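You operate a simulated robot arm through the tools that you are given. There is no shell and no other tool.

You are at the controls of a simulated robot arm. One attempt, no reset.

JOB
Set the controls near the table top. At the end: the pitch gauge button is switched up; the pitch gauge lever is set to down; the balancer arm is set to down; the balancer lever is set to clamped; whatever was shut is shut again. Leave all else as you found it, and nothing knocked over. The balancer lever goes to its stop. The pitch gauge lever goes to its stop. The balancer arm goes to its stop.

The check looks at the end state, three seconds after you hand in, the way a careful person would. Anything else that was tipped, shoved, dropped, spilled or broken makes it a failure.

ROBOT AND FRAMES
A 7-joint arm with a two-finger parallel gripper, fixed in place. Base frame: the origin is at the foot of the arm, x ahead of it, y to its left, z up; the work surface is at about z = 760. Readings come in mm, degrees, newtons and seconds.
With the tool pointing down near the work surface it reaches from about 300 to 700 mm from the base axis. Its first joint turns from -66.0 to 66.0 degrees. Payload 1.57 kg.
Tool frame: the origin (TCP) lies between the finger pads and is the grasp point; the fingertips stand 30 mm ahead of it; z points along the fingers, y is the line along which they close. The gripper opens to 110 mm. The fingers are 24 mm wide and 12 mm thick; the gripper's body (48 by 112 mm) begins 78 mm behind the TCP.
Orientation is that of the tool frame in the base frame, as a unit quaternion [x, y, z, w]. With the fingers straight down and closing along the base's y, the tool's x points along the base's -x, its y along +y and its z along -z.

CONTROLS
- The arm moves only by the tool play_rows. Its argument "increments" is a list of rows, each a list of 3 entries, a list of its own where there are three numbers: the gripper command, from -1 (fully open) to 1 (shut), values between in proportion, then the shift along the tool's x, y, z in units of 40 mm (1.0 is 40 mm), then the turn, a rotation vector about the tool's x, y, z in units of 6 degrees (1.0 is 6 degrees). In form: [[gripper, [tx, ty, tz], [ax, ay, az]], ...]. A call has 1 to 20 rows; each row shifts and turns the commanded pose from where the row before left it, along the tool's axes as they then stand. A call with a number of a shift or a turn outside -1 to 1 is refused whole. Each row takes 0.2 s and may step no farther than 50 mm and 8.6 degrees from the row before; otherwise, or with a gripper value out of range, the whole call is refused. A pose out of reach is approached as far as the arm can. The call stops where the force on the tool passes 40 N (or 10 N more than at its start, if that is more) or the arm is blocked; 0.2 s more then pass. Each finger travels about 108 mm/s and halts on what it meets, pressing with about 33 N; the grip force reading is that of the motor and also rises with nothing between the fingers. The clock runs only during rows and for 0.2 s after the last one: add rows that do not move to give the fingers time. It gives the time, the measured TCP pose, the force on the tool (base axes), the opening and the grip force at its end, in the units of the frame above (readings bear some noise), with the torque about the TCP (base axes, N m) and any sound that the robot's microphone picked up, and new pictures: "pictures" is both (left out), scene, wrist or none.
- Cameras (640 x 400 px; columns grow to the right, rows downward): "scene" is fixed at [162.2, -394.6, 1394.8]; the picture's right is [0.76, -0.65, 0.00], its down [-0.43, -0.51, -0.74] and it looks along [0.48, 0.57, -0.67] (base axes); focal length 360 px, centre (320, 200). "wrist" rides on the gripper at [70, 16, -141] in the tool frame; the picture's right is [-0.23, 0.97, 0.00], its down [-0.85, -0.20, -0.48] and it looks along [-0.47, -0.11, 0.88] (tool axes); focal length 222 px, centre (320, 200). There is no depth. A picture from a camera that has moved, and an enlarged one, comes with that camera's place and axes in the base frame and with its lens.
- inspect(camera, box): a new picture of the part [left, top, right, bottom] of that camera's present view, enlarged. No time passes.
- close_job(): hands the job in; it is judged then, once.

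Places have to be worked out from the pictures, the camera data and where the tool is seen. Open the gripper and draw the arm clear of the work before you hand the job in, unless the task says otherwise.

The tools are called after ">>>" as a command line: name --argument value ..., lists and objects as JSON in quotes. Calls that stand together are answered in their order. play_rows: Moves the arm, as the interface text tells. Its arguments: {"type":"object","properties":{"increments":{"type":"array","items":{"type":"array"}},"pictures":{"type":"string","enum":["both","scene","wrist","none"]}},"required":["increments"]} The other tools are called the same way: inspect (camera, box) takes an enlarged picture of a part of a camera's view; close_job () hands the job in.

At the start:

```text
clock: 0.0
eef_pos: [444.7, -123.3, 1096.6]
orientation: [-0.001, 1.0, 0.0, 0.0]
contact_force: [-0.2, 0.0, 0.7]
moment: [-0.03, 0.0, 0.01]
gripper_width: 110.0
finger_force: 0.0
```

scene: 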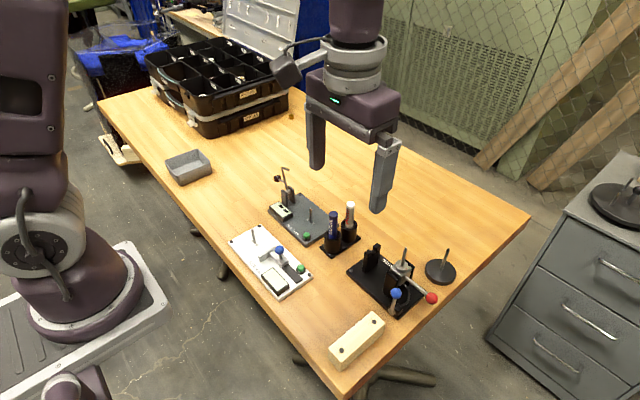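
wrist: 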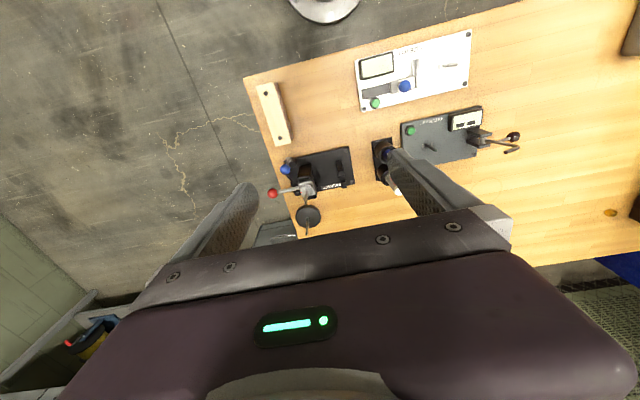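

I start by enlarging the views of the devices to read labels and find controls.

>>> inspect --camera "scene" --box '[220, 160, 340, 300]'

>>> inspect --camera "scene" --box '[320, 220, 470, 330]'

>>> inspect --camera "wrist" --box '[340, 20, 540, 170]'

>>> inspect --camera "wrist" --box '[250, 130, 400, 240]'

```text
2.86 times, centred on (280, 230) of scene
camera zoom: at [162.2, -394.6, 1394.8], right [0.76, -0.65, 0.0], down [-0.43, -0.51, -0.74], along [0.48, 0.57, -0.67], focal length 1029 px, centre (434, 114)
```

zoom: 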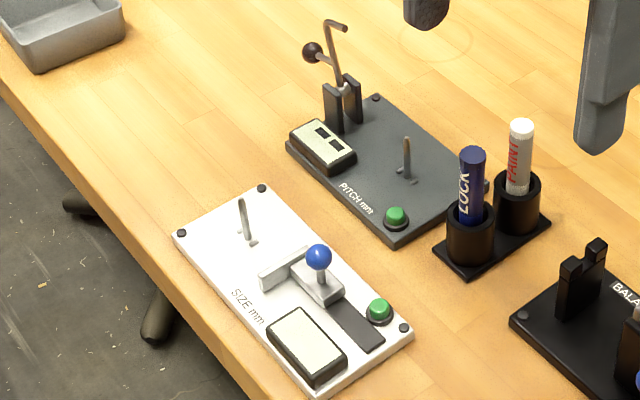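

```text
3.64 times, centred on (395, 275) of scene
camera zoom: at [162.2, -394.6, 1394.8], right [0.76, -0.65, 0.0], down [-0.43, -0.51, -0.74], along [0.48, 0.57, -0.67], focal length 1310 px, centre (47, -73)
```

zoom: 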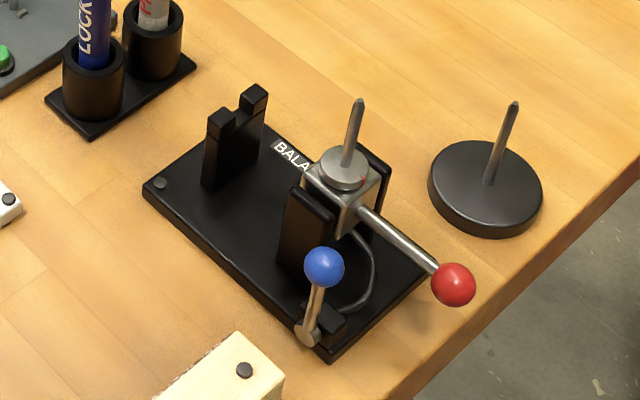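

```text
2.67 times, centred on (440, 95) of wrist
camera zoom: at [374.9, -106.2, 1235.5], right [0.23, 0.97, 0.0], down [0.85, -0.2, 0.48], along [0.47, -0.11, -0.88], focal length 592 px, centre (0, 480)
```

zoom: 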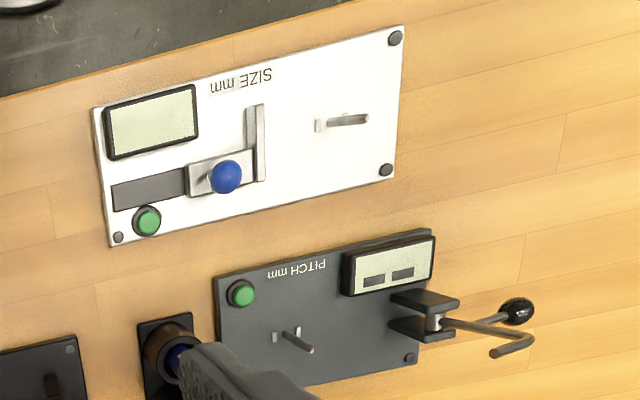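

```text
3.64 times, centred on (325, 185) of wrist
camera zoom: at [374.9, -106.2, 1235.5], right [0.23, 0.97, 0.0], down [0.85, -0.2, 0.48], along [0.47, -0.11, -0.88], focal length 808 px, centre (302, 254)
```

zoom: 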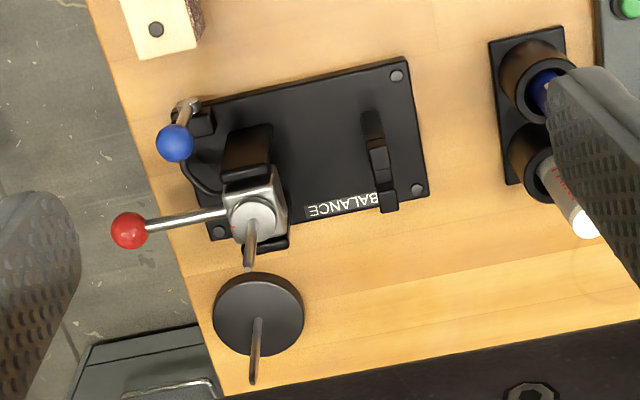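

The scene shows a pitch gauge (dark plate, green button, small pin, hooked lever) near (520, 70), and a balancer near (600, -130). I move the hand toward the pitch gauge, staying high, to get a closer look with the wrist camera.

>>> play_rows --increments '[[-1, [-0.125, 0.915, 0.5], [0, 0, 0]], [-1, [-0.125, 0.915, 0.5], [0, 0, 0]], [-1, [-0.125, 0.915, 0.5], [0, 0, 0]], [-1, [-0.125, 0.915, 0.5], [0, 0, 0]], [-1, [-0.125, 0.915, 0.5], [0, 0, 0]], [-1, [0, 0, 0], [0, 0, 0]]]' --pictures "both"

```text
clock: 1.4
eef_pos: [471.6, 60.7, 994.6]
orientation: [0.0, 1.0, 0.0, -0.001]
contact_force: [-0.1, -0.1, 0.1]
moment: [0.0, 0.0, 0.01]
gripper_width: 110.2
finger_force: 0.0
camera wrist: at [402.6, 77.3, 1135.1], right [0.23, 0.97, 0.0], down [0.85, -0.2, 0.48], along [0.47, -0.11, -0.88], focal length 222 px, centre (320, 200)
```

scene: 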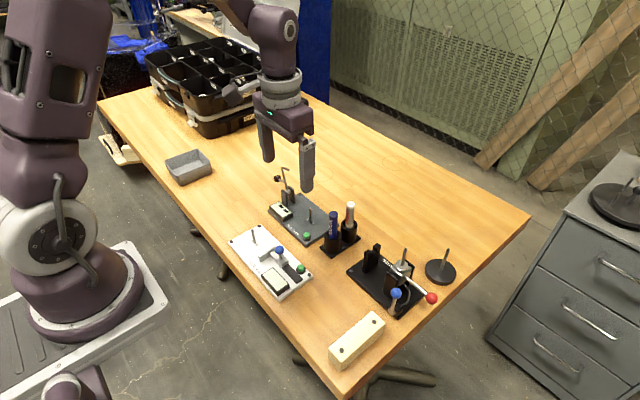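
wrist: 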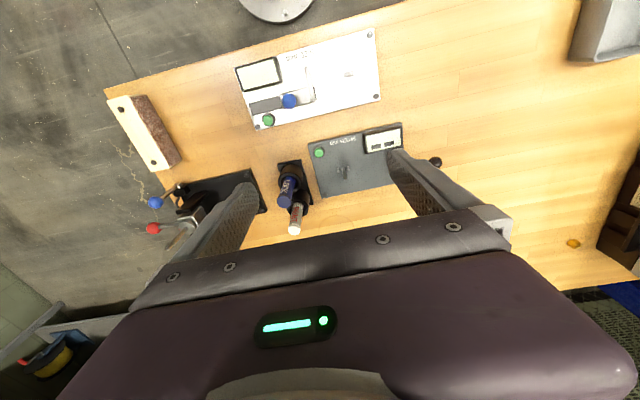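

The finger hides the lever, so I pull the hand back toward the base, lower it a bit and shift left to see the pitch gauge unobstructed.

>>> play_rows --increments '[[-1, [0.9, 0.3, 0.3], [0, 0, 0]], [-1, [0.9, 0.3, 0.3], [0, 0, 0]], [-1, [0.5, 0.3, 0.3], [0, 0, 0]], [-1, [0, 0, 0.3], [0, 0, 0]], [-1, [0, 0, 0], [0, 0, 0]]]' --pictures "wrist"

>>> inspect --camera "wrist" --box '[180, 60, 460, 240]'

```text
clock: 2.6
eef_pos: [376.7, 98.2, 948.4]
orientation: [-0.001, 1.0, 0.0, 0.0]
contact_force: [0.5, 1.3, -0.6]
moment: [-0.03, 0.02, 0.01]
gripper_width: 110.0
finger_force: 0.0
camera wrist: at [307.3, 114.7, 1087.9], right [0.23, 0.97, 0.0], down [0.85, -0.2, 0.48], along [0.47, -0.11, -0.88], focal length 222 px, centre (320, 200)
```

wrist: 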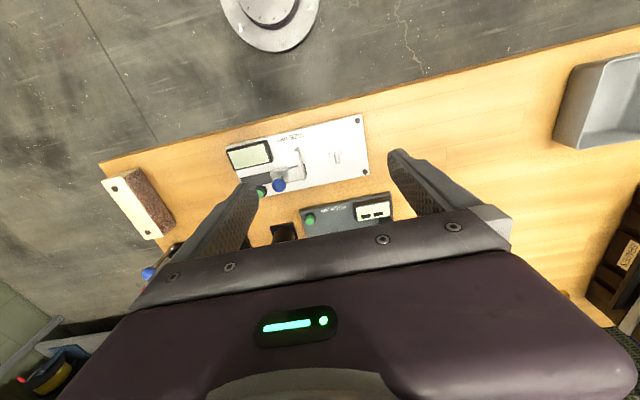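

```text
2.22 times, centred on (320, 150) of wrist
camera zoom: at [307.3, 114.7, 1087.9], right [0.23, 0.97, 0.0], down [0.85, -0.2, 0.48], along [0.47, -0.11, -0.88], focal length 494 px, centre (320, 311)
```

zoom: 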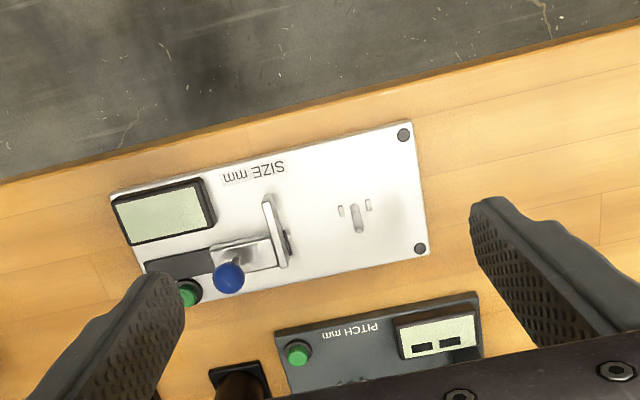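

Pulling back pushed the gauge behind the palm, so the hand needs to be further ahead. I move out to about x=545 so the gauge comes into the upper part of the view.

>>> play_rows --increments '[[-1, [-0.84, -0.14, -0.1], [0, 0, 0]], [-1, [-0.84, -0.14, -0.1], [0, 0, 0]], [-1, [-0.84, -0.14, -0.1], [0, 0, 0]], [-1, [-0.84, -0.14, -0.1], [0, 0, 0]], [-1, [-0.84, -0.14, -0.1], [0, 0, 0]], [-1, [0, 0, 0], [0, 0, 0]]]' --pictures "wrist"

>>> inspect --camera "wrist" --box '[240, 10, 480, 170]'

```text
clock: 4.0
eef_pos: [546.0, 71.4, 965.2]
orientation: [0.0, 1.0, 0.0, 0.0]
contact_force: [-0.1, 0.7, 0.2]
moment: [0.0, -0.01, 0.03]
gripper_width: 110.0
finger_force: 0.0
camera wrist: at [476.4, 88.2, 1104.7], right [0.23, 0.97, 0.0], down [0.86, -0.2, 0.48], along [0.47, -0.11, -0.88], focal length 222 px, centre (320, 200)
```

wrist: 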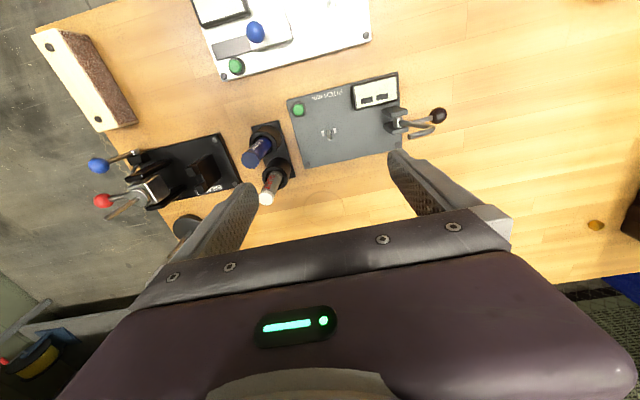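

```text
2.50 times, centred on (360, 90) of wrist
camera zoom: at [476.4, 88.2, 1104.7], right [0.23, 0.97, 0.0], down [0.86, -0.2, 0.48], along [0.47, -0.11, -0.88], focal length 555 px, centre (220, 475)
```

zoom: 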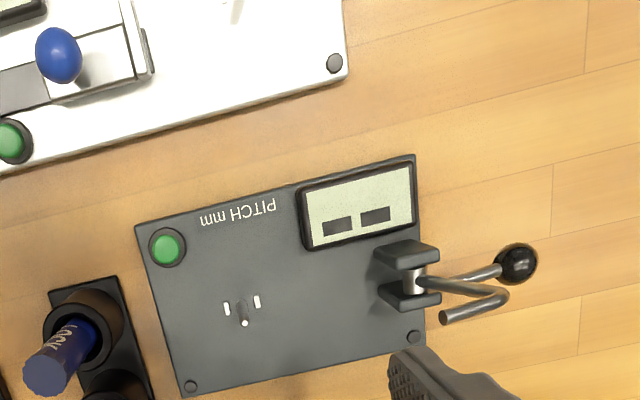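

I enlarge the buttons, the pins and the lever further from both cameras to tell how they are mounted.

>>> inspect --camera "scene" --box '[264, 160, 336, 250]'

>>> inspect --camera "wrist" --box '[280, 60, 450, 170]'

>>> inspect --camera "scene" --box '[225, 215, 325, 305]'

>>> inspect --camera "scene" --box '[340, 230, 450, 320]'

```text
4.44 times, centred on (300, 205) of scene
camera zoom: at [162.2, -394.6, 1394.8], right [0.76, -0.65, 0.0], down [-0.43, -0.51, -0.74], along [0.48, 0.57, -0.67], focal length 1601 px, centre (409, 178)
```

zoom: 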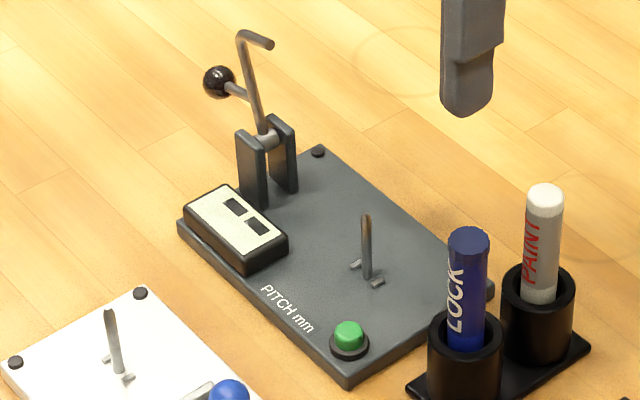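

```text
3.64 times, centred on (365, 115) of wrist
camera zoom: at [476.4, 88.2, 1104.7], right [0.23, 0.97, 0.0], down [0.86, -0.2, 0.48], along [0.47, -0.11, -0.88], focal length 808 px, centre (156, 509)
```

zoom: 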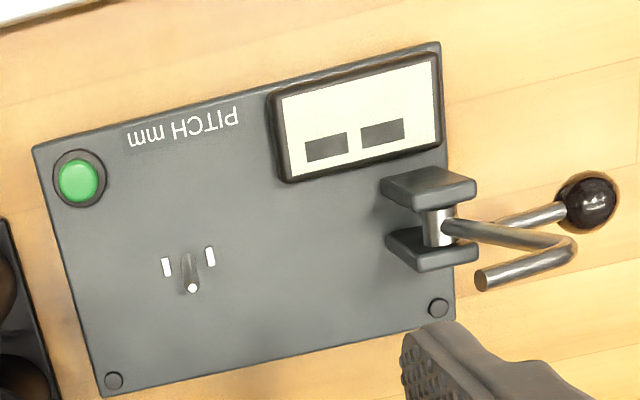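

```text
4.44 times, centred on (275, 260) of scene
camera zoom: at [162.2, -394.6, 1394.8], right [0.76, -0.65, 0.0], down [-0.43, -0.51, -0.74], along [0.48, 0.57, -0.67], focal length 1601 px, centre (520, -67)
```

zoom: 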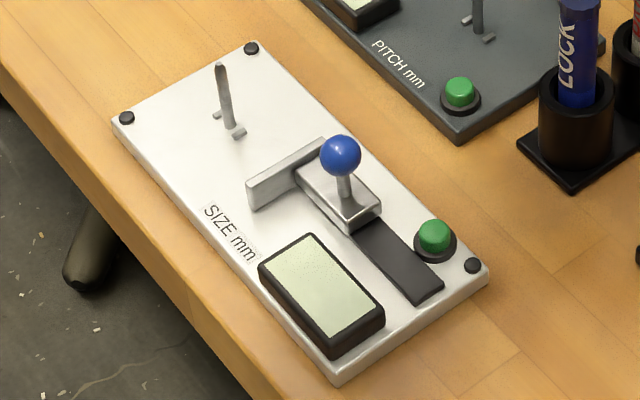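

```text
4.44 times, centred on (395, 275) of scene
camera zoom: at [162.2, -394.6, 1394.8], right [0.76, -0.65, 0.0], down [-0.43, -0.51, -0.74], along [0.48, 0.57, -0.67], focal length 1601 px, centre (-13, -133)
```

zoom: 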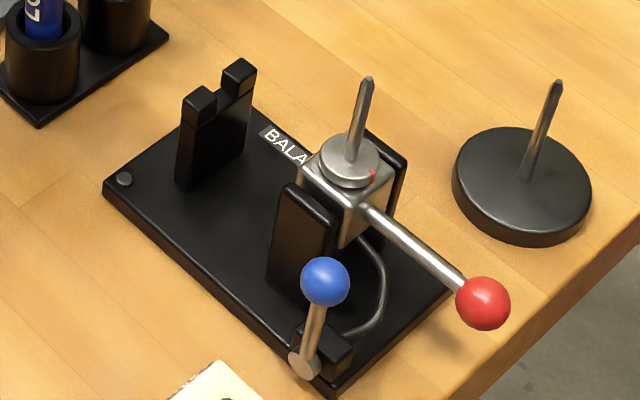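

The pins with key tabs look like plain pegs; the green caps are the buttons, the hooked rod with the black ball is the pitch lever (pivot about (544,174,812)). I now move over the balancer to look at its arm and lever from closer.

>>> play_rows --increments '[[-1, [0, -0.878, -0.25], [0, 0, 0]], [-1, [0, -0.878, -0.25], [0, 0, 0]], [-1, [0, -0.878, -0.2], [0, 0, 0]], [-1, [0, -0.878, 0], [0, 0, 0]], [-1, [0, -0.878, 0], [0, 0, 0]], [-1, [0, -0.878, 0], [0, 0, 0]], [-1, [0, -0.878, 0], [0, 0, 0]], [-1, [0, 0, 0], [0, 0, 0]]]' --pictures "wrist"

>>> inspect --camera "wrist" --box '[230, 40, 430, 190]'

```text
clock: 5.8
eef_pos: [545.6, -179.0, 996.2]
orientation: [0.0, 1.0, 0.0, -0.001]
contact_force: [0.8, 0.5, -0.2]
moment: [0.0, 0.0, -0.01]
gripper_width: 110.1
finger_force: 0.1
camera wrist: at [475.7, -163.2, 1135.9], right [0.23, 0.97, 0.0], down [0.86, -0.2, 0.48], along [0.47, -0.11, -0.88], focal length 222 px, centre (320, 200)
```

wrist: 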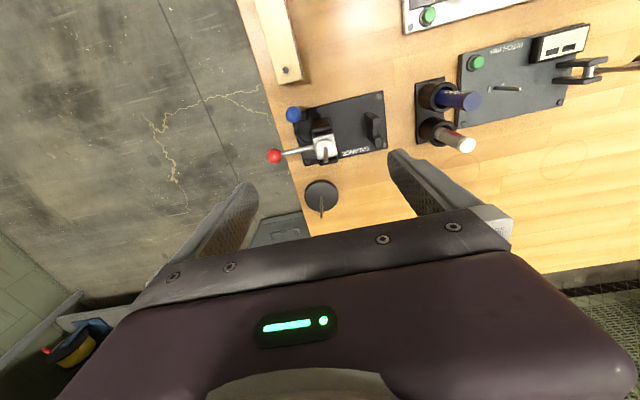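

```text
2.67 times, centred on (330, 115) of wrist
camera zoom: at [475.7, -163.2, 1135.9], right [0.23, 0.97, 0.0], down [0.86, -0.2, 0.48], along [0.47, -0.11, -0.88], focal length 592 px, centre (293, 427)
```

zoom: 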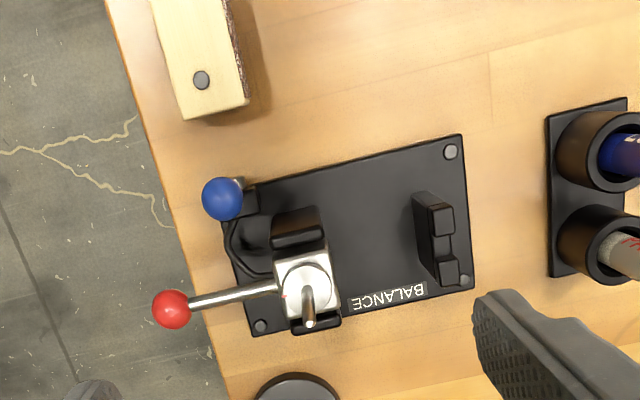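

The balancer sits with its long side along y; the spindle stands up with the red-ball handle sticking out at -y, and a notched rest waits at the +y end. I pull back and tilt the hand outward to see the balancer and its blue lever from a low front angle.

>>> play_rows --increments '[[-1, [0.82, -0.04, 0], [0, 0, 0]], [-1, [0.82, -0.04, 0], [0, 0, 0]], [-1, [0.82, -0.04, 0], [0, 0, 0]], [-1, [0.82, -0.04, 0], [0, 0, 0]], [-1, [0.82, -0.04, 0], [0, 0, 0]], [-1, [0, 0, 0], [0, -1, 0]], [-1, [0, 0, 0], [0, -1, 0]], [-1, [0, 0, 0], [0, -1, 0]], [-1, [0, 0, 0], [0, -1, 0]], [-1, [0, 0, 0], [0, -1, 0]], [-1, [0.35, 0, 0.6], [0, 0, 0]], [-1, [0.35, 0, 0.6], [0, 0, 0]], [-1, [0.35, 0, 0.6], [0, 0, 0]], [-1, [0, 0, 0], [0, 0, 0]]]' --pictures "both"

>>> inspect --camera "wrist" --box '[220, 80, 440, 220]'

```text
clock: 8.8
eef_pos: [380.3, -183.4, 911.4]
orientation: [0.0, 0.966, 0.0, 0.259]
contact_force: [-0.4, 0.4, -0.3]
moment: [-0.02, -0.02, -0.03]
gripper_width: 110.1
finger_force: 0.0
out of reach, approached as far as the arm can: row 10
camera wrist: at [249.9, -166.9, 995.6], right [0.2, 0.97, 0.11], down [0.5, -0.2, 0.84], along [0.84, -0.11, -0.53], focal length 222 px, centre (320, 200)
```

scene: 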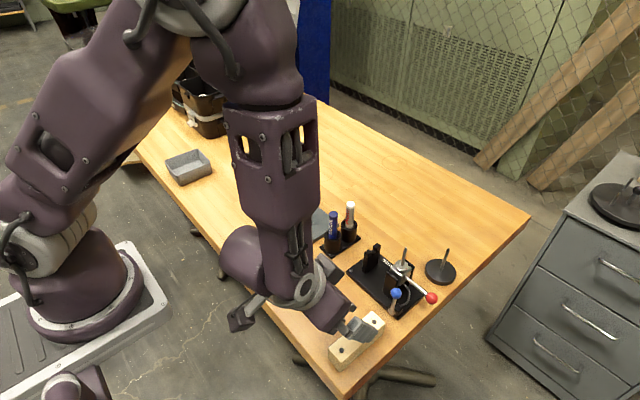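
wrist: 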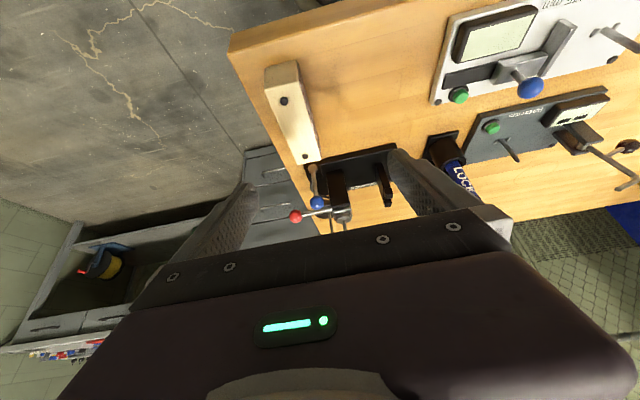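

```text
2.86 times, centred on (330, 150) of wrist
camera zoom: at [249.9, -166.9, 995.6], right [0.2, 0.97, 0.11], down [0.5, -0.2, 0.84], along [0.84, -0.11, -0.53], focal length 635 px, centre (291, 343)
```

zoom: 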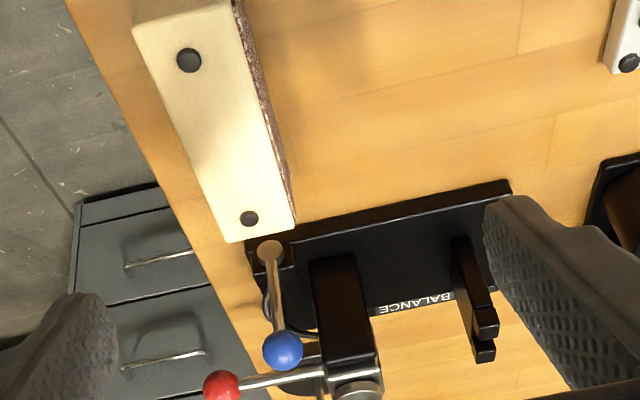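

From here the pitch gauge is visible obliquely too, and the blue lever stands vertical (pivot ≈(500,-204,785), ball ≈(507,-204,838)). I zoom hard on the buttons, lever and balancer from this low angle.

>>> inspect --camera "wrist" --box '[470, 100, 530, 140]'

>>> inspect --camera "wrist" --box '[440, 75, 500, 115]'

>>> inspect --camera "wrist" --box '[280, 140, 400, 235]'

>>> inspect --camera "scene" --box '[340, 235, 450, 320]'

```text
10.00 times, centred on (500, 120) of wrist
camera zoom: at [249.9, -166.9, 995.6], right [0.2, 0.97, 0.11], down [0.5, -0.2, 0.84], along [0.84, -0.11, -0.53], focal length 2221 px, centre (-1480, 1000)
```

zoom: 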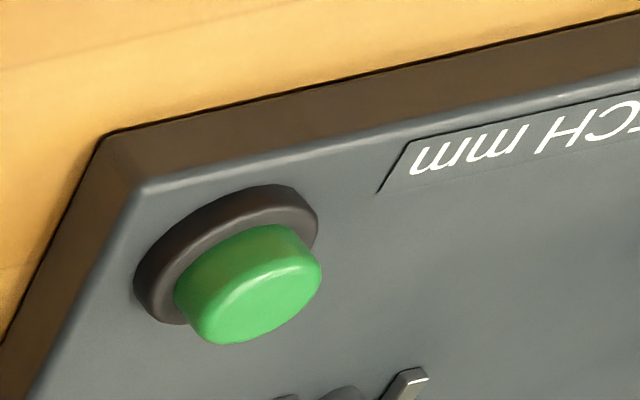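

```text
10.00 times, centred on (470, 95) of wrist
camera zoom: at [249.9, -166.9, 995.6], right [0.2, 0.97, 0.11], down [0.5, -0.2, 0.84], along [0.84, -0.11, -0.53], focal length 2221 px, centre (-1180, 1250)
```

zoom: 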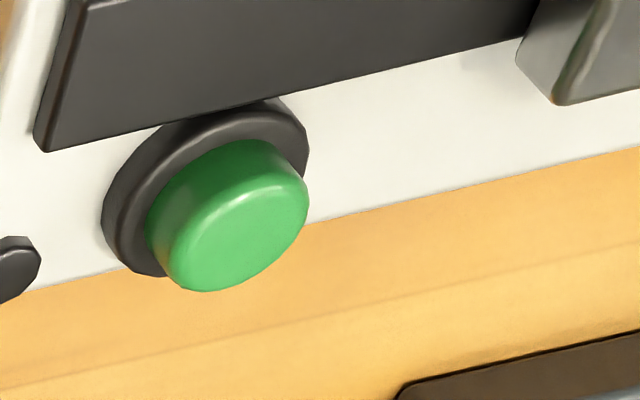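

```text
4.21 times, centred on (340, 188) of wrist
camera zoom: at [249.9, -166.9, 995.6], right [0.2, 0.97, 0.11], down [0.5, -0.2, 0.84], along [0.84, -0.11, -0.53], focal length 935 px, centre (236, 253)
```

zoom: 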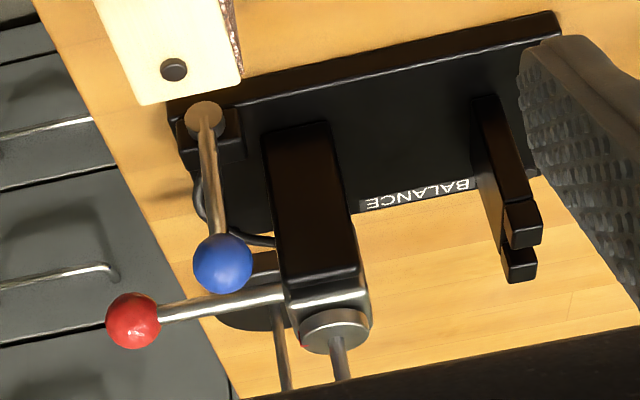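

```text
4.71 times, centred on (395, 278) of scene
camera zoom: at [162.2, -394.6, 1394.8], right [0.76, -0.65, 0.0], down [-0.43, -0.51, -0.74], along [0.48, 0.57, -0.67], focal length 1695 px, centre (-33, -165)
```

zoom: 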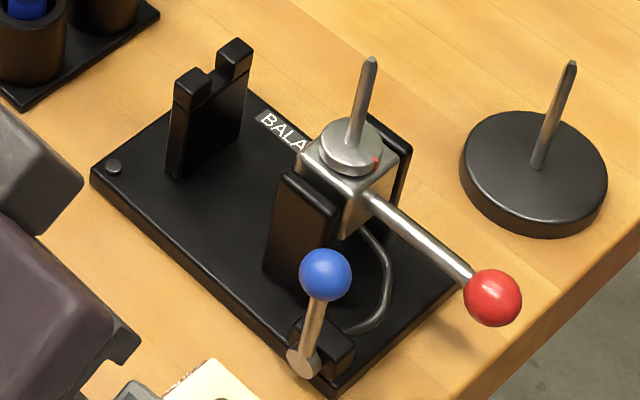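

Both green caps protrude about equally, so the button's state isn't readable from height alone; I will press the pitch button and watch what changes. First I raise, straighten the tool and travel with closed fingers to above the pitch button at about (500, 47).

>>> play_rows --increments '[[-1, [-0.5, 0, -0.85], [0, 0, 0]], [-1, [0, 0, 0], [0, 1, 0]], [-1, [0, 0, 0], [0, 1, 0]], [-1, [0, 0, 0], [0, 1, 0]], [-1, [0, 0, 0], [0, 1, 0]], [-1, [0, 0, 0], [0, 1, 0]], [1, [-0.43, 0.825, 0], [0, 0, 0]], [1, [-0.43, 0.825, 0], [0, 0, 0]], [1, [-0.43, 0.825, 0], [0, 0, 0]], [1, [-0.43, 0.825, 0], [0, 0, 0]], [1, [-0.43, 0.825, 0], [0, 0, 0]], [1, [-0.43, 0.825, 0], [0, 0, 0]], [1, [-0.43, 0.825, 0], [0, 0, 0]], [1, [0, 0, 0], [0, 0, 0]]]' --pictures "both"

>>> inspect --camera "wrist" --box '[260, 60, 460, 210]'

>>> inspect --camera "scene" --box '[264, 160, 336, 250]'

```text
clock: 11.8
eef_pos: [499.4, 47.4, 949.8]
orientation: [0.0, 1.0, 0.0, 0.0]
contact_force: [0.0, 0.2, -0.4]
moment: [0.01, 0.0, -0.01]
gripper_width: 0.0
finger_force: 21.2
camera wrist: at [429.9, 64.1, 1089.3], right [0.23, 0.97, 0.0], down [0.85, -0.2, 0.48], along [0.47, -0.11, -0.88], focal length 222 px, centre (320, 200)
```

scene: 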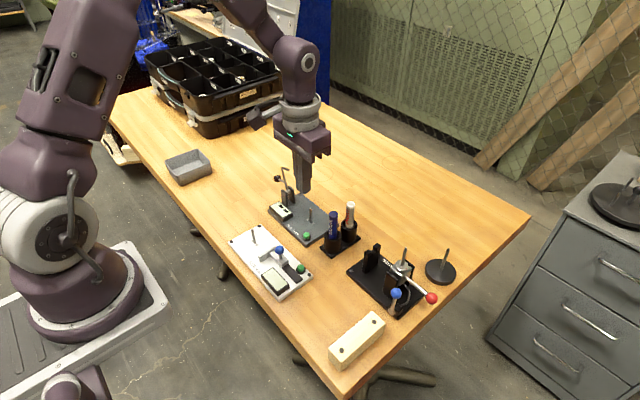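
wrist: 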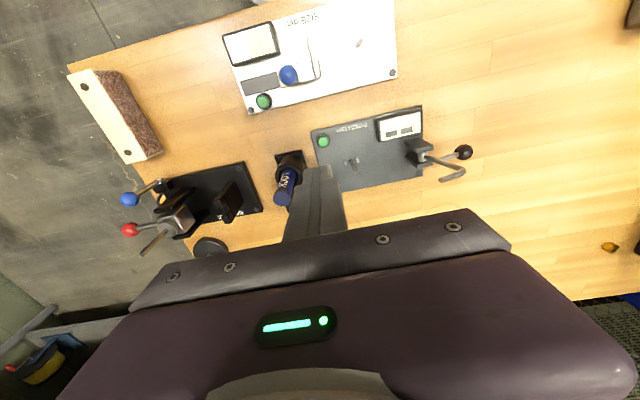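

```text
2.67 times, centred on (360, 135) of wrist
camera zoom: at [429.9, 64.1, 1089.3], right [0.23, 0.97, 0.0], down [0.85, -0.2, 0.48], along [0.47, -0.11, -0.88], focal length 592 px, centre (213, 373)
```

zoom: 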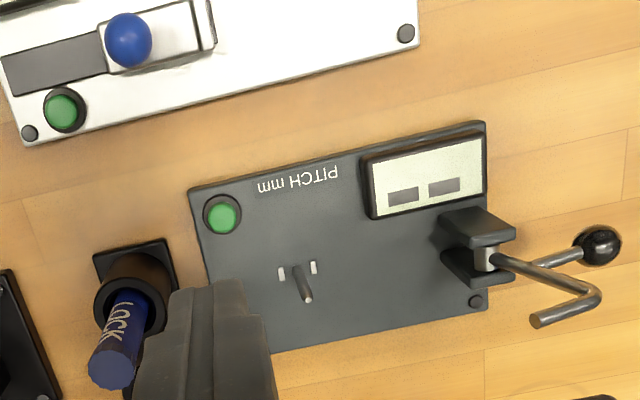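

```text
4.44 times, centred on (300, 205) of scene
camera zoom: at [162.2, -394.5, 1394.8], right [0.76, -0.65, 0.0], down [-0.43, -0.51, -0.74], along [0.48, 0.57, -0.67], focal length 1601 px, centre (409, 178)
```

zoom: 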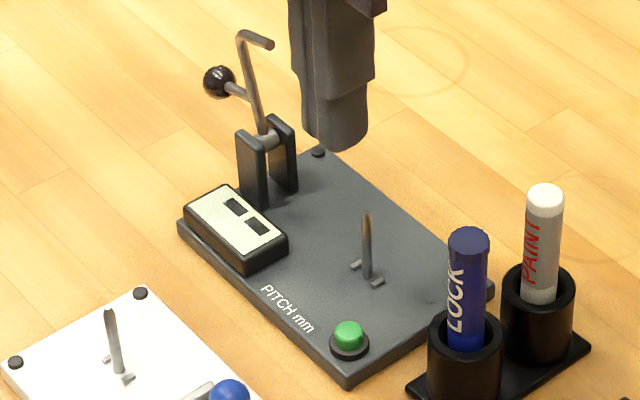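

The button triangulates to about (503.5, 51.3, 780). I line up with it and descend to just above the cap.

>>> play_rows --increments '[[1, [-0.1, 0.1, 0.8], [0, 0, 0]], [1, [0, 0, 0.8], [0, 0, 0]], [1, [0, 0, 0.8], [0, 0, 0]], [1, [0, 0, 0.6], [0, 0, 0]], [1, [0, 0, 0], [0, 0, 0]]]' --pictures "both"

>>> inspect --camera "scene" --box '[270, 170, 342, 260]'

>>> inspect --camera "wrist" --box '[240, 90, 440, 220]'

```text
clock: 13.0
eef_pos: [505.5, 52.8, 831.6]
orientation: [-0.001, 1.0, 0.0, 0.0]
contact_force: [-0.5, 0.4, -0.1]
moment: [0.02, -0.01, -0.02]
gripper_width: 0.0
finger_force: 21.3
camera wrist: at [437.3, 68.6, 971.0], right [0.23, 0.97, 0.0], down [0.85, -0.2, 0.48], along [0.47, -0.11, -0.88], focal length 222 px, centre (320, 200)
```

scene: 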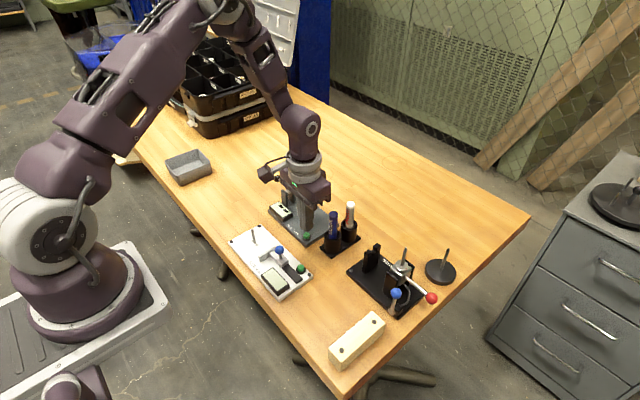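
wrist: 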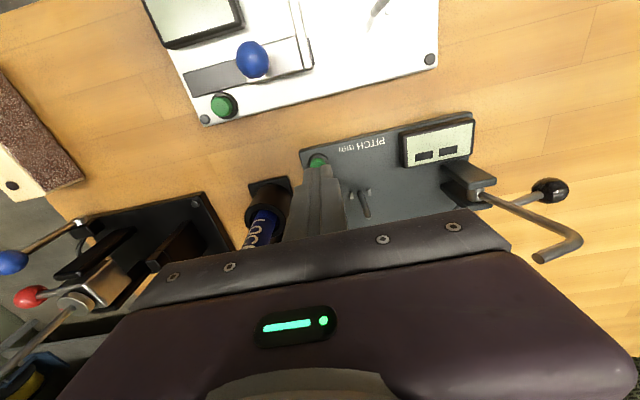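

```text
4.44 times, centred on (306, 215) of scene
camera zoom: at [162.2, -394.6, 1394.8], right [0.76, -0.65, 0.0], down [-0.43, -0.51, -0.74], along [0.48, 0.57, -0.67], focal length 1601 px, centre (382, 133)
```

zoom: 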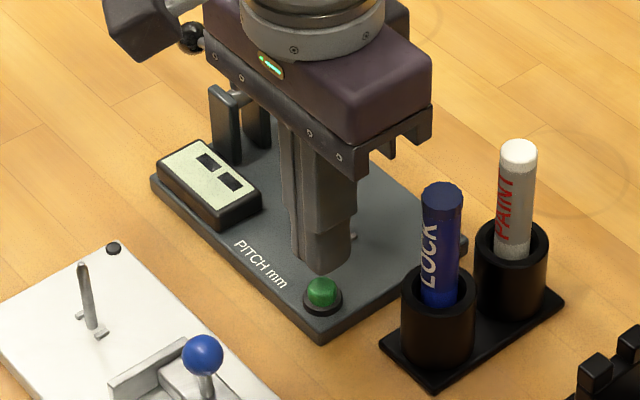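

```text
3.08 times, centred on (340, 155) of wrist
camera zoom: at [437.3, 68.6, 971.0], right [0.23, 0.97, 0.0], down [0.85, -0.2, 0.48], along [0.47, -0.11, -0.88], focal length 684 px, centre (258, 338)
```

zoom: 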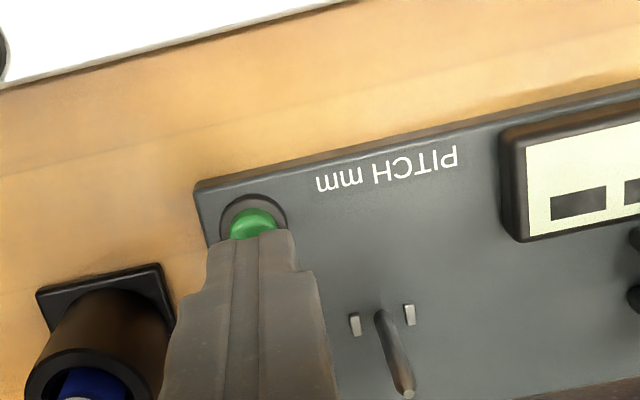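

The fingertip is centred over the cap with about 20 mm to go. I approach it and press in small steps, watching force and sound.

>>> play_rows --increments '[[1, [0.05, 0, 0.35], [0, 0, 0]], [1, [0, 0, 0.1], [0, 0, 0]], [1, [0, 0, 0.05], [0, 0, 0]], [1, [0, 0, 0], [0, 0, 0]]]' --pictures "none"

```text
clock: 14.0
eef_pos: [502.2, 52.5, 811.9]
orientation: [0.0, 1.0, 0.0, 0.0]
contact_force: [0.4, -0.1, 1.3]
moment: [-0.01, 0.0, -0.01]
gripper_width: 0.0
finger_force: 21.8
heard: click
```

A click was heard with the tip at about z=782 and only a light force. I check the display and button before going on.

>>> inspect --camera "wrist" --box '[240, 90, 480, 220]'

>>> inspect --camera "scene" --box '[270, 190, 342, 250]'

```text
2.67 times, centred on (360, 155) of wrist
camera zoom: at [434.2, 68.5, 951.1], right [0.23, 0.97, 0.0], down [0.85, -0.2, 0.48], along [0.47, -0.11, -0.88], focal length 592 px, centre (213, 320)
```

zoom: 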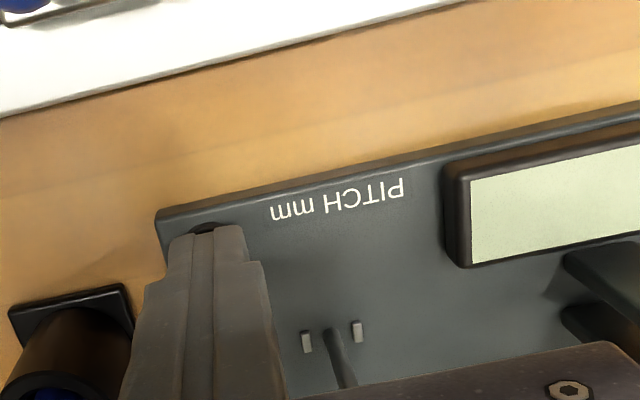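

```text
6.67 times, centred on (306, 220) of scene
camera zoom: at [162.2, -394.6, 1394.8], right [0.76, -0.65, 0.0], down [-0.43, -0.51, -0.74], along [0.48, 0.57, -0.67], focal length 2402 px, centre (413, 67)
```

zoom: 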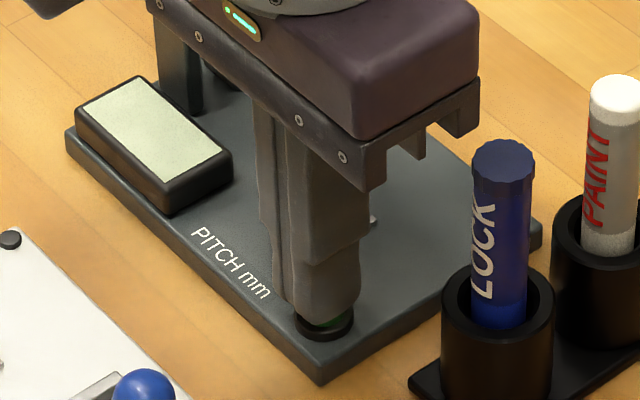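

The display bars vanished on the click. I lift off to see the released state of the button and display.

>>> play_rows --increments '[[1, [0, 0, -0.5], [0, 0, 0]], [1, [0, 0, -0.9], [0, 0, 0]], [1, [0.9, 0, -0.4], [0, 0, 0]], [1, [0.9, 0, -0.4], [0, 0, 0]], [1, [0.9, 0, 0], [0, 0, 0]], [1, [0, 0, 0], [0, 0, 0]]]' --pictures "both"

>>> inspect --camera "scene" --box '[264, 170, 336, 250]'

```text
clock: 15.4
eef_pos: [394.5, 51.2, 899.1]
orientation: [0.0, 1.0, 0.0, 0.001]
contact_force: [-0.3, 0.5, -0.8]
moment: [-0.01, 0.04, -0.01]
gripper_width: 0.0
finger_force: 20.9
camera wrist: at [324.9, 68.2, 1039.1], right [0.23, 0.97, 0.0], down [0.85, -0.2, 0.48], along [0.47, -0.11, -0.88], focal length 222 px, centre (320, 200)
```

scene: 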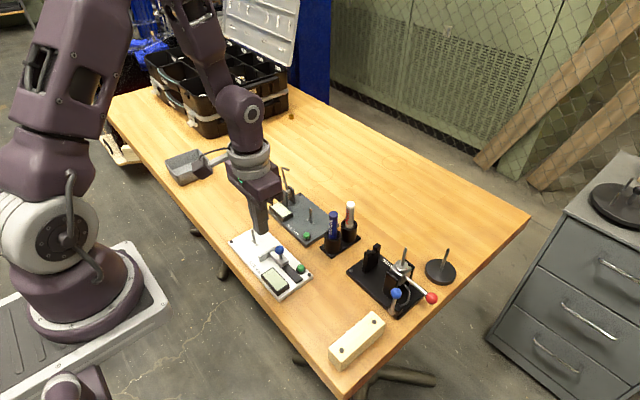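
wrist: 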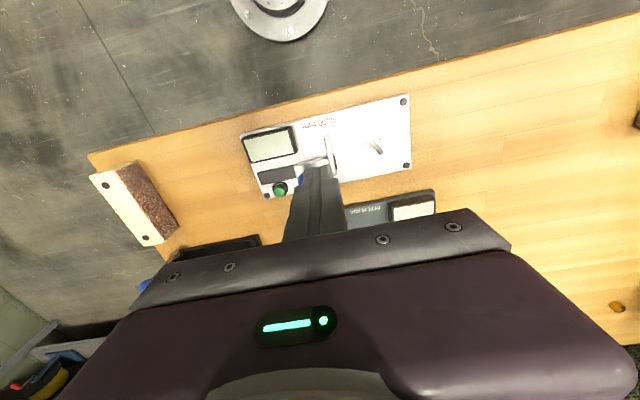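

```text
5.00 times, centred on (300, 210) of scene
camera zoom: at [162.2, -394.6, 1394.8], right [0.76, -0.65, 0.0], down [-0.43, -0.51, -0.74], along [0.48, 0.57, -0.67], focal length 1801 px, centre (420, 150)
```

zoom: 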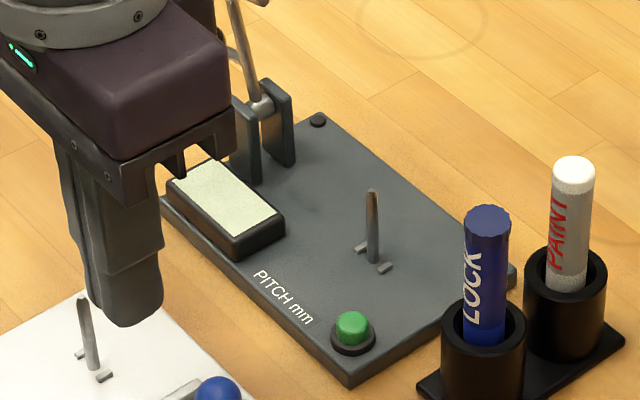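

The display stays blank after release and the cap came back out. I take the same enlarged view as before the press to compare the cap's height exactly.

>>> inspect --camera "scene" --box '[264, 160, 336, 250]'

>>> inspect --camera "scene" --box '[296, 225, 320, 245]'

>>> inspect --camera "scene" --box '[290, 258, 314, 278]'

```text
4.44 times, centred on (300, 205) of scene
camera zoom: at [162.2, -394.6, 1394.8], right [0.76, -0.65, 0.0], down [-0.43, -0.51, -0.74], along [0.48, 0.57, -0.67], focal length 1601 px, centre (409, 178)
```

zoom: 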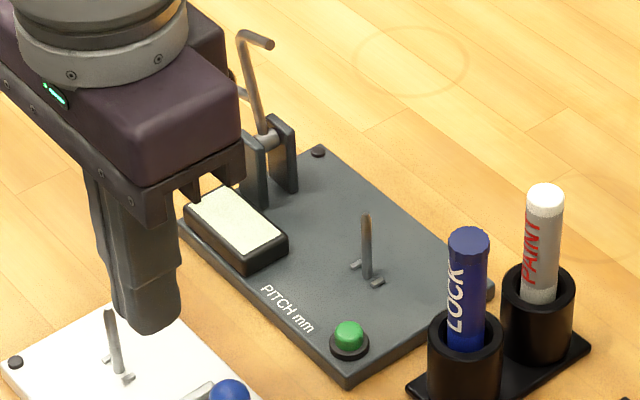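

```text
16.00 times, centred on (308, 235) of scene
camera zoom: at [162.2, -394.6, 1394.8], right [0.76, -0.65, 0.0], down [-0.43, -0.51, -0.74], along [0.48, 0.57, -0.67], focal length 5764 px, centre (512, -360)
```

zoom: 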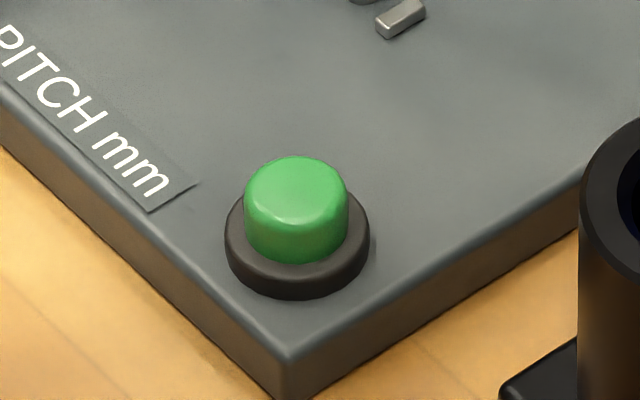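

```text
16.00 times, centred on (302, 268) of scene
camera zoom: at [162.2, -394.6, 1394.8], right [0.76, -0.65, 0.0], down [-0.43, -0.51, -0.74], along [0.48, 0.57, -0.67], focal length 5764 px, centre (608, -888)
```

zoom: 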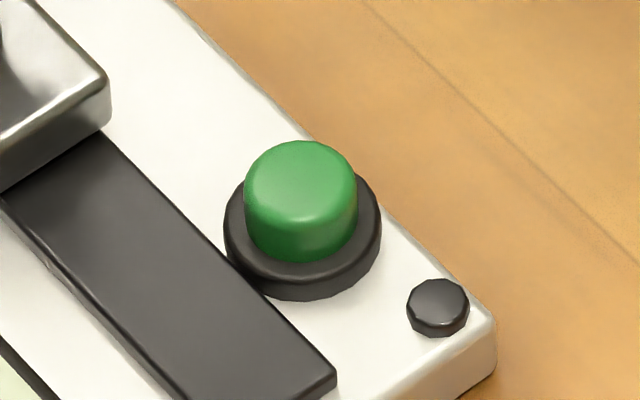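

Cap height is unchanged, so it is a momentary button cycling the display. I press it once more to learn the full cycle of states (bars / blank / something else).

>>> play_rows --increments '[[1, [-0.9, 0, 0], [0, 0, 0]], [1, [-0.9, 0, 0.4], [0, 0, 0]], [1, [-0.9, 0, 0.4], [0, 0, 0]], [1, [0, 0, 0.9], [0, 0, 0]], [1, [0, 0, 0.4], [0, 0, 0]], [1, [0, 0, 0.05], [0, 0, 0]], [1, [0, 0, 0.05], [0, 0, 0]], [1, [0, 0, 0], [0, 0, 0]]]' --pictures "scene"

>>> inspect --camera "scene" --box '[264, 185, 336, 245]'

```text
clock: 17.2
eef_pos: [502.2, 50.6, 811.5]
orientation: [0.0, 1.0, 0.0, 0.0]
contact_force: [1.7, 0.0, -0.4]
moment: [0.0, -0.06, 0.0]
gripper_width: 0.2
finger_force: 21.0
heard: click
```

scene: 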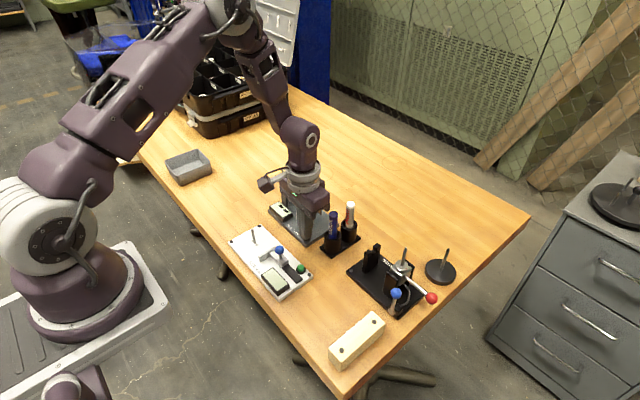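

```text
6.67 times, centred on (300, 215) of scene
camera zoom: at [162.2, -394.6, 1394.8], right [0.76, -0.65, 0.0], down [-0.43, -0.51, -0.74], along [0.48, 0.57, -0.67], focal length 2402 px, centre (453, 100)
```

zoom: 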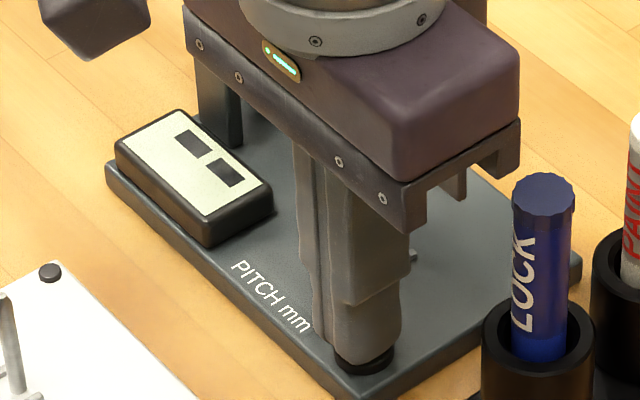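

The bars came back, so it is a two-state toggle. I zoom right into the display to see if either state carries a mark that tells what "up" means.

>>> inspect --camera "scene" --box '[272, 200, 296, 220]'

>>> inspect --camera "wrist" --box '[380, 80, 520, 180]'

>>> inspect --camera "scene" --box '[258, 262, 298, 298]'

```text
16.00 times, centred on (284, 210) of scene
camera zoom: at [162.2, -394.6, 1394.8], right [0.76, -0.65, 0.0], down [-0.43, -0.51, -0.74], along [0.48, 0.57, -0.67], focal length 5764 px, centre (896, 40)
```

zoom: 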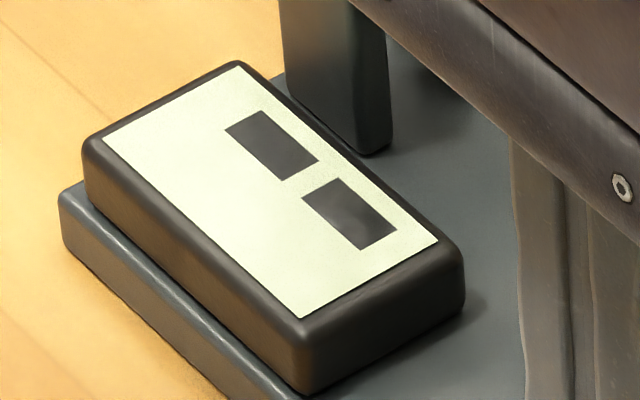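

```text
4.00 times, centred on (450, 130) of wrist
camera zoom: at [432.7, 66.5, 950.2], right [0.23, 0.97, 0.0], down [0.85, -0.2, 0.48], along [0.47, -0.11, -0.88], focal length 888 px, centre (-200, 480)
```

zoom: 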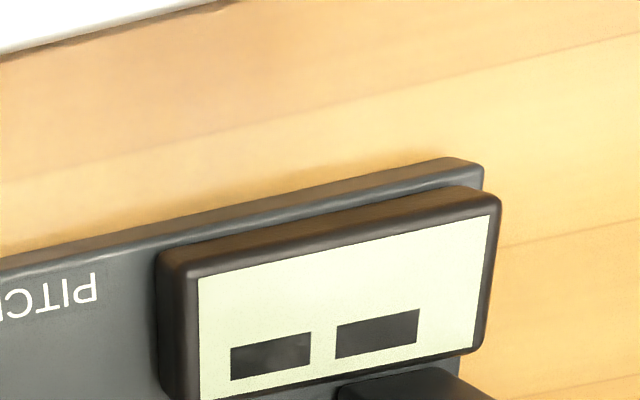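

```text
11.11 times, centred on (278, 280) of scene
camera zoom: at [162.2, -394.6, 1394.8], right [0.76, -0.65, 0.0], down [-0.43, -0.51, -0.74], along [0.48, 0.57, -0.67], focal length 4003 px, centre (787, -689)
```

zoom: 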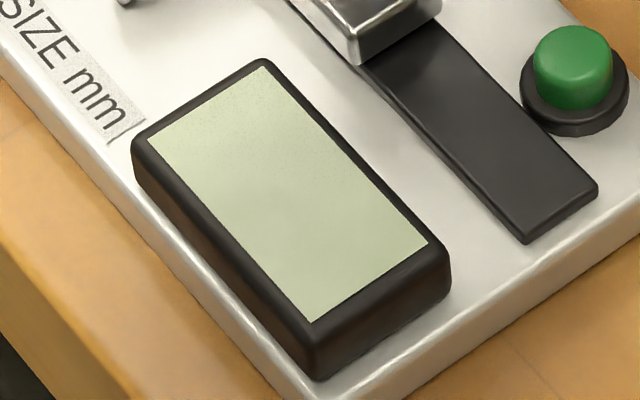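

The two states are "two dark bars" and "blank"; I will settle which is "up" after working the lever, in case the display reacts to it. Now I lift off and move beyond the pitch lever (to y≈225) at a safe height to push it over from behind.

>>> play_rows --increments '[[1, [0, 0, -0.9], [0, 0, 0]], [1, [0, 0, -0.9], [0, 0, 0]], [1, [0, 0, -0.9], [0, 0, 0]], [1, [-0.2, 0.875, -0.2], [0, 0, 0]], [1, [-0.2, 0.875, 0], [0, 0, 0]], [1, [-0.2, 0.875, 0], [0, 0, 0]], [1, [-0.2, 0.875, 0], [0, 0, 0]], [1, [-0.2, 0.875, 0], [0, 0, 0]], [1, [0, 0, 0], [0, 0, 0]]]' --pictures "both"

>>> inspect --camera "wrist" --box '[180, 100, 380, 230]'

>>> inspect --camera "scene" --box '[250, 140, 340, 250]'

```text
clock: 19.2
eef_pos: [542.6, 227.8, 927.9]
orientation: [0.0, 1.0, 0.0, 0.0]
contact_force: [-0.3, 0.1, 0.3]
moment: [-0.01, -0.01, 0.0]
gripper_width: 0.1
finger_force: 21.2
camera wrist: at [473.1, 244.5, 1067.7], right [0.23, 0.97, 0.0], down [0.85, -0.2, 0.48], along [0.47, -0.11, -0.88], focal length 222 px, centre (320, 200)
```

scene: 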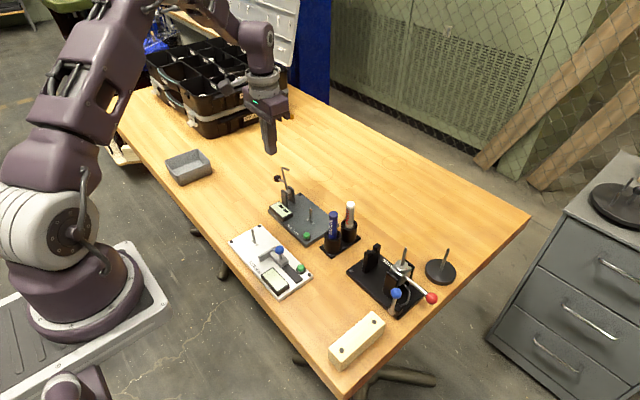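
wrist: 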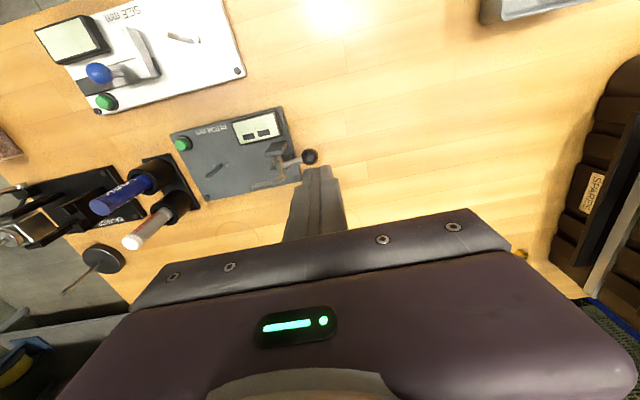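

```text
3.08 times, centred on (280, 165) of wrist
camera zoom: at [473.1, 244.5, 1067.7], right [0.23, 0.97, 0.0], down [0.85, -0.2, 0.48], along [0.47, -0.11, -0.88], focal length 684 px, centre (443, 308)
```

zoom: 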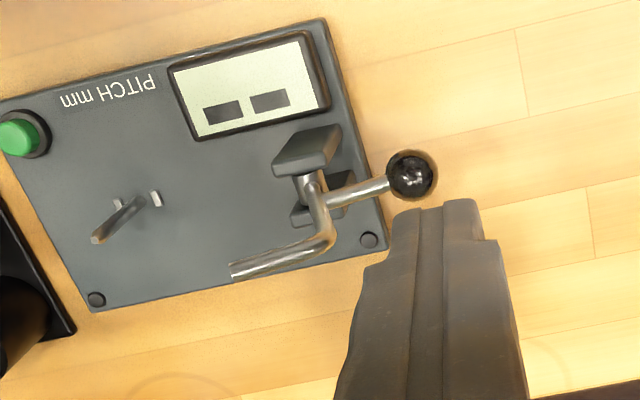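

```text
3.64 times, centred on (295, 195) of scene
camera zoom: at [162.2, -394.5, 1394.8], right [0.76, -0.65, 0.0], down [-0.43, -0.51, -0.74], along [0.48, 0.57, -0.67], focal length 1310 px, centre (411, 218)
```

zoom: 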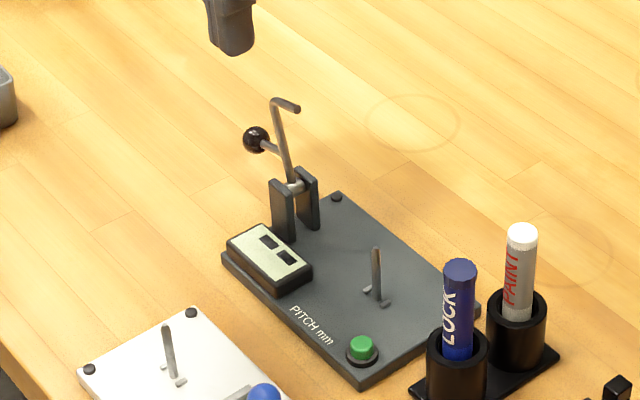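

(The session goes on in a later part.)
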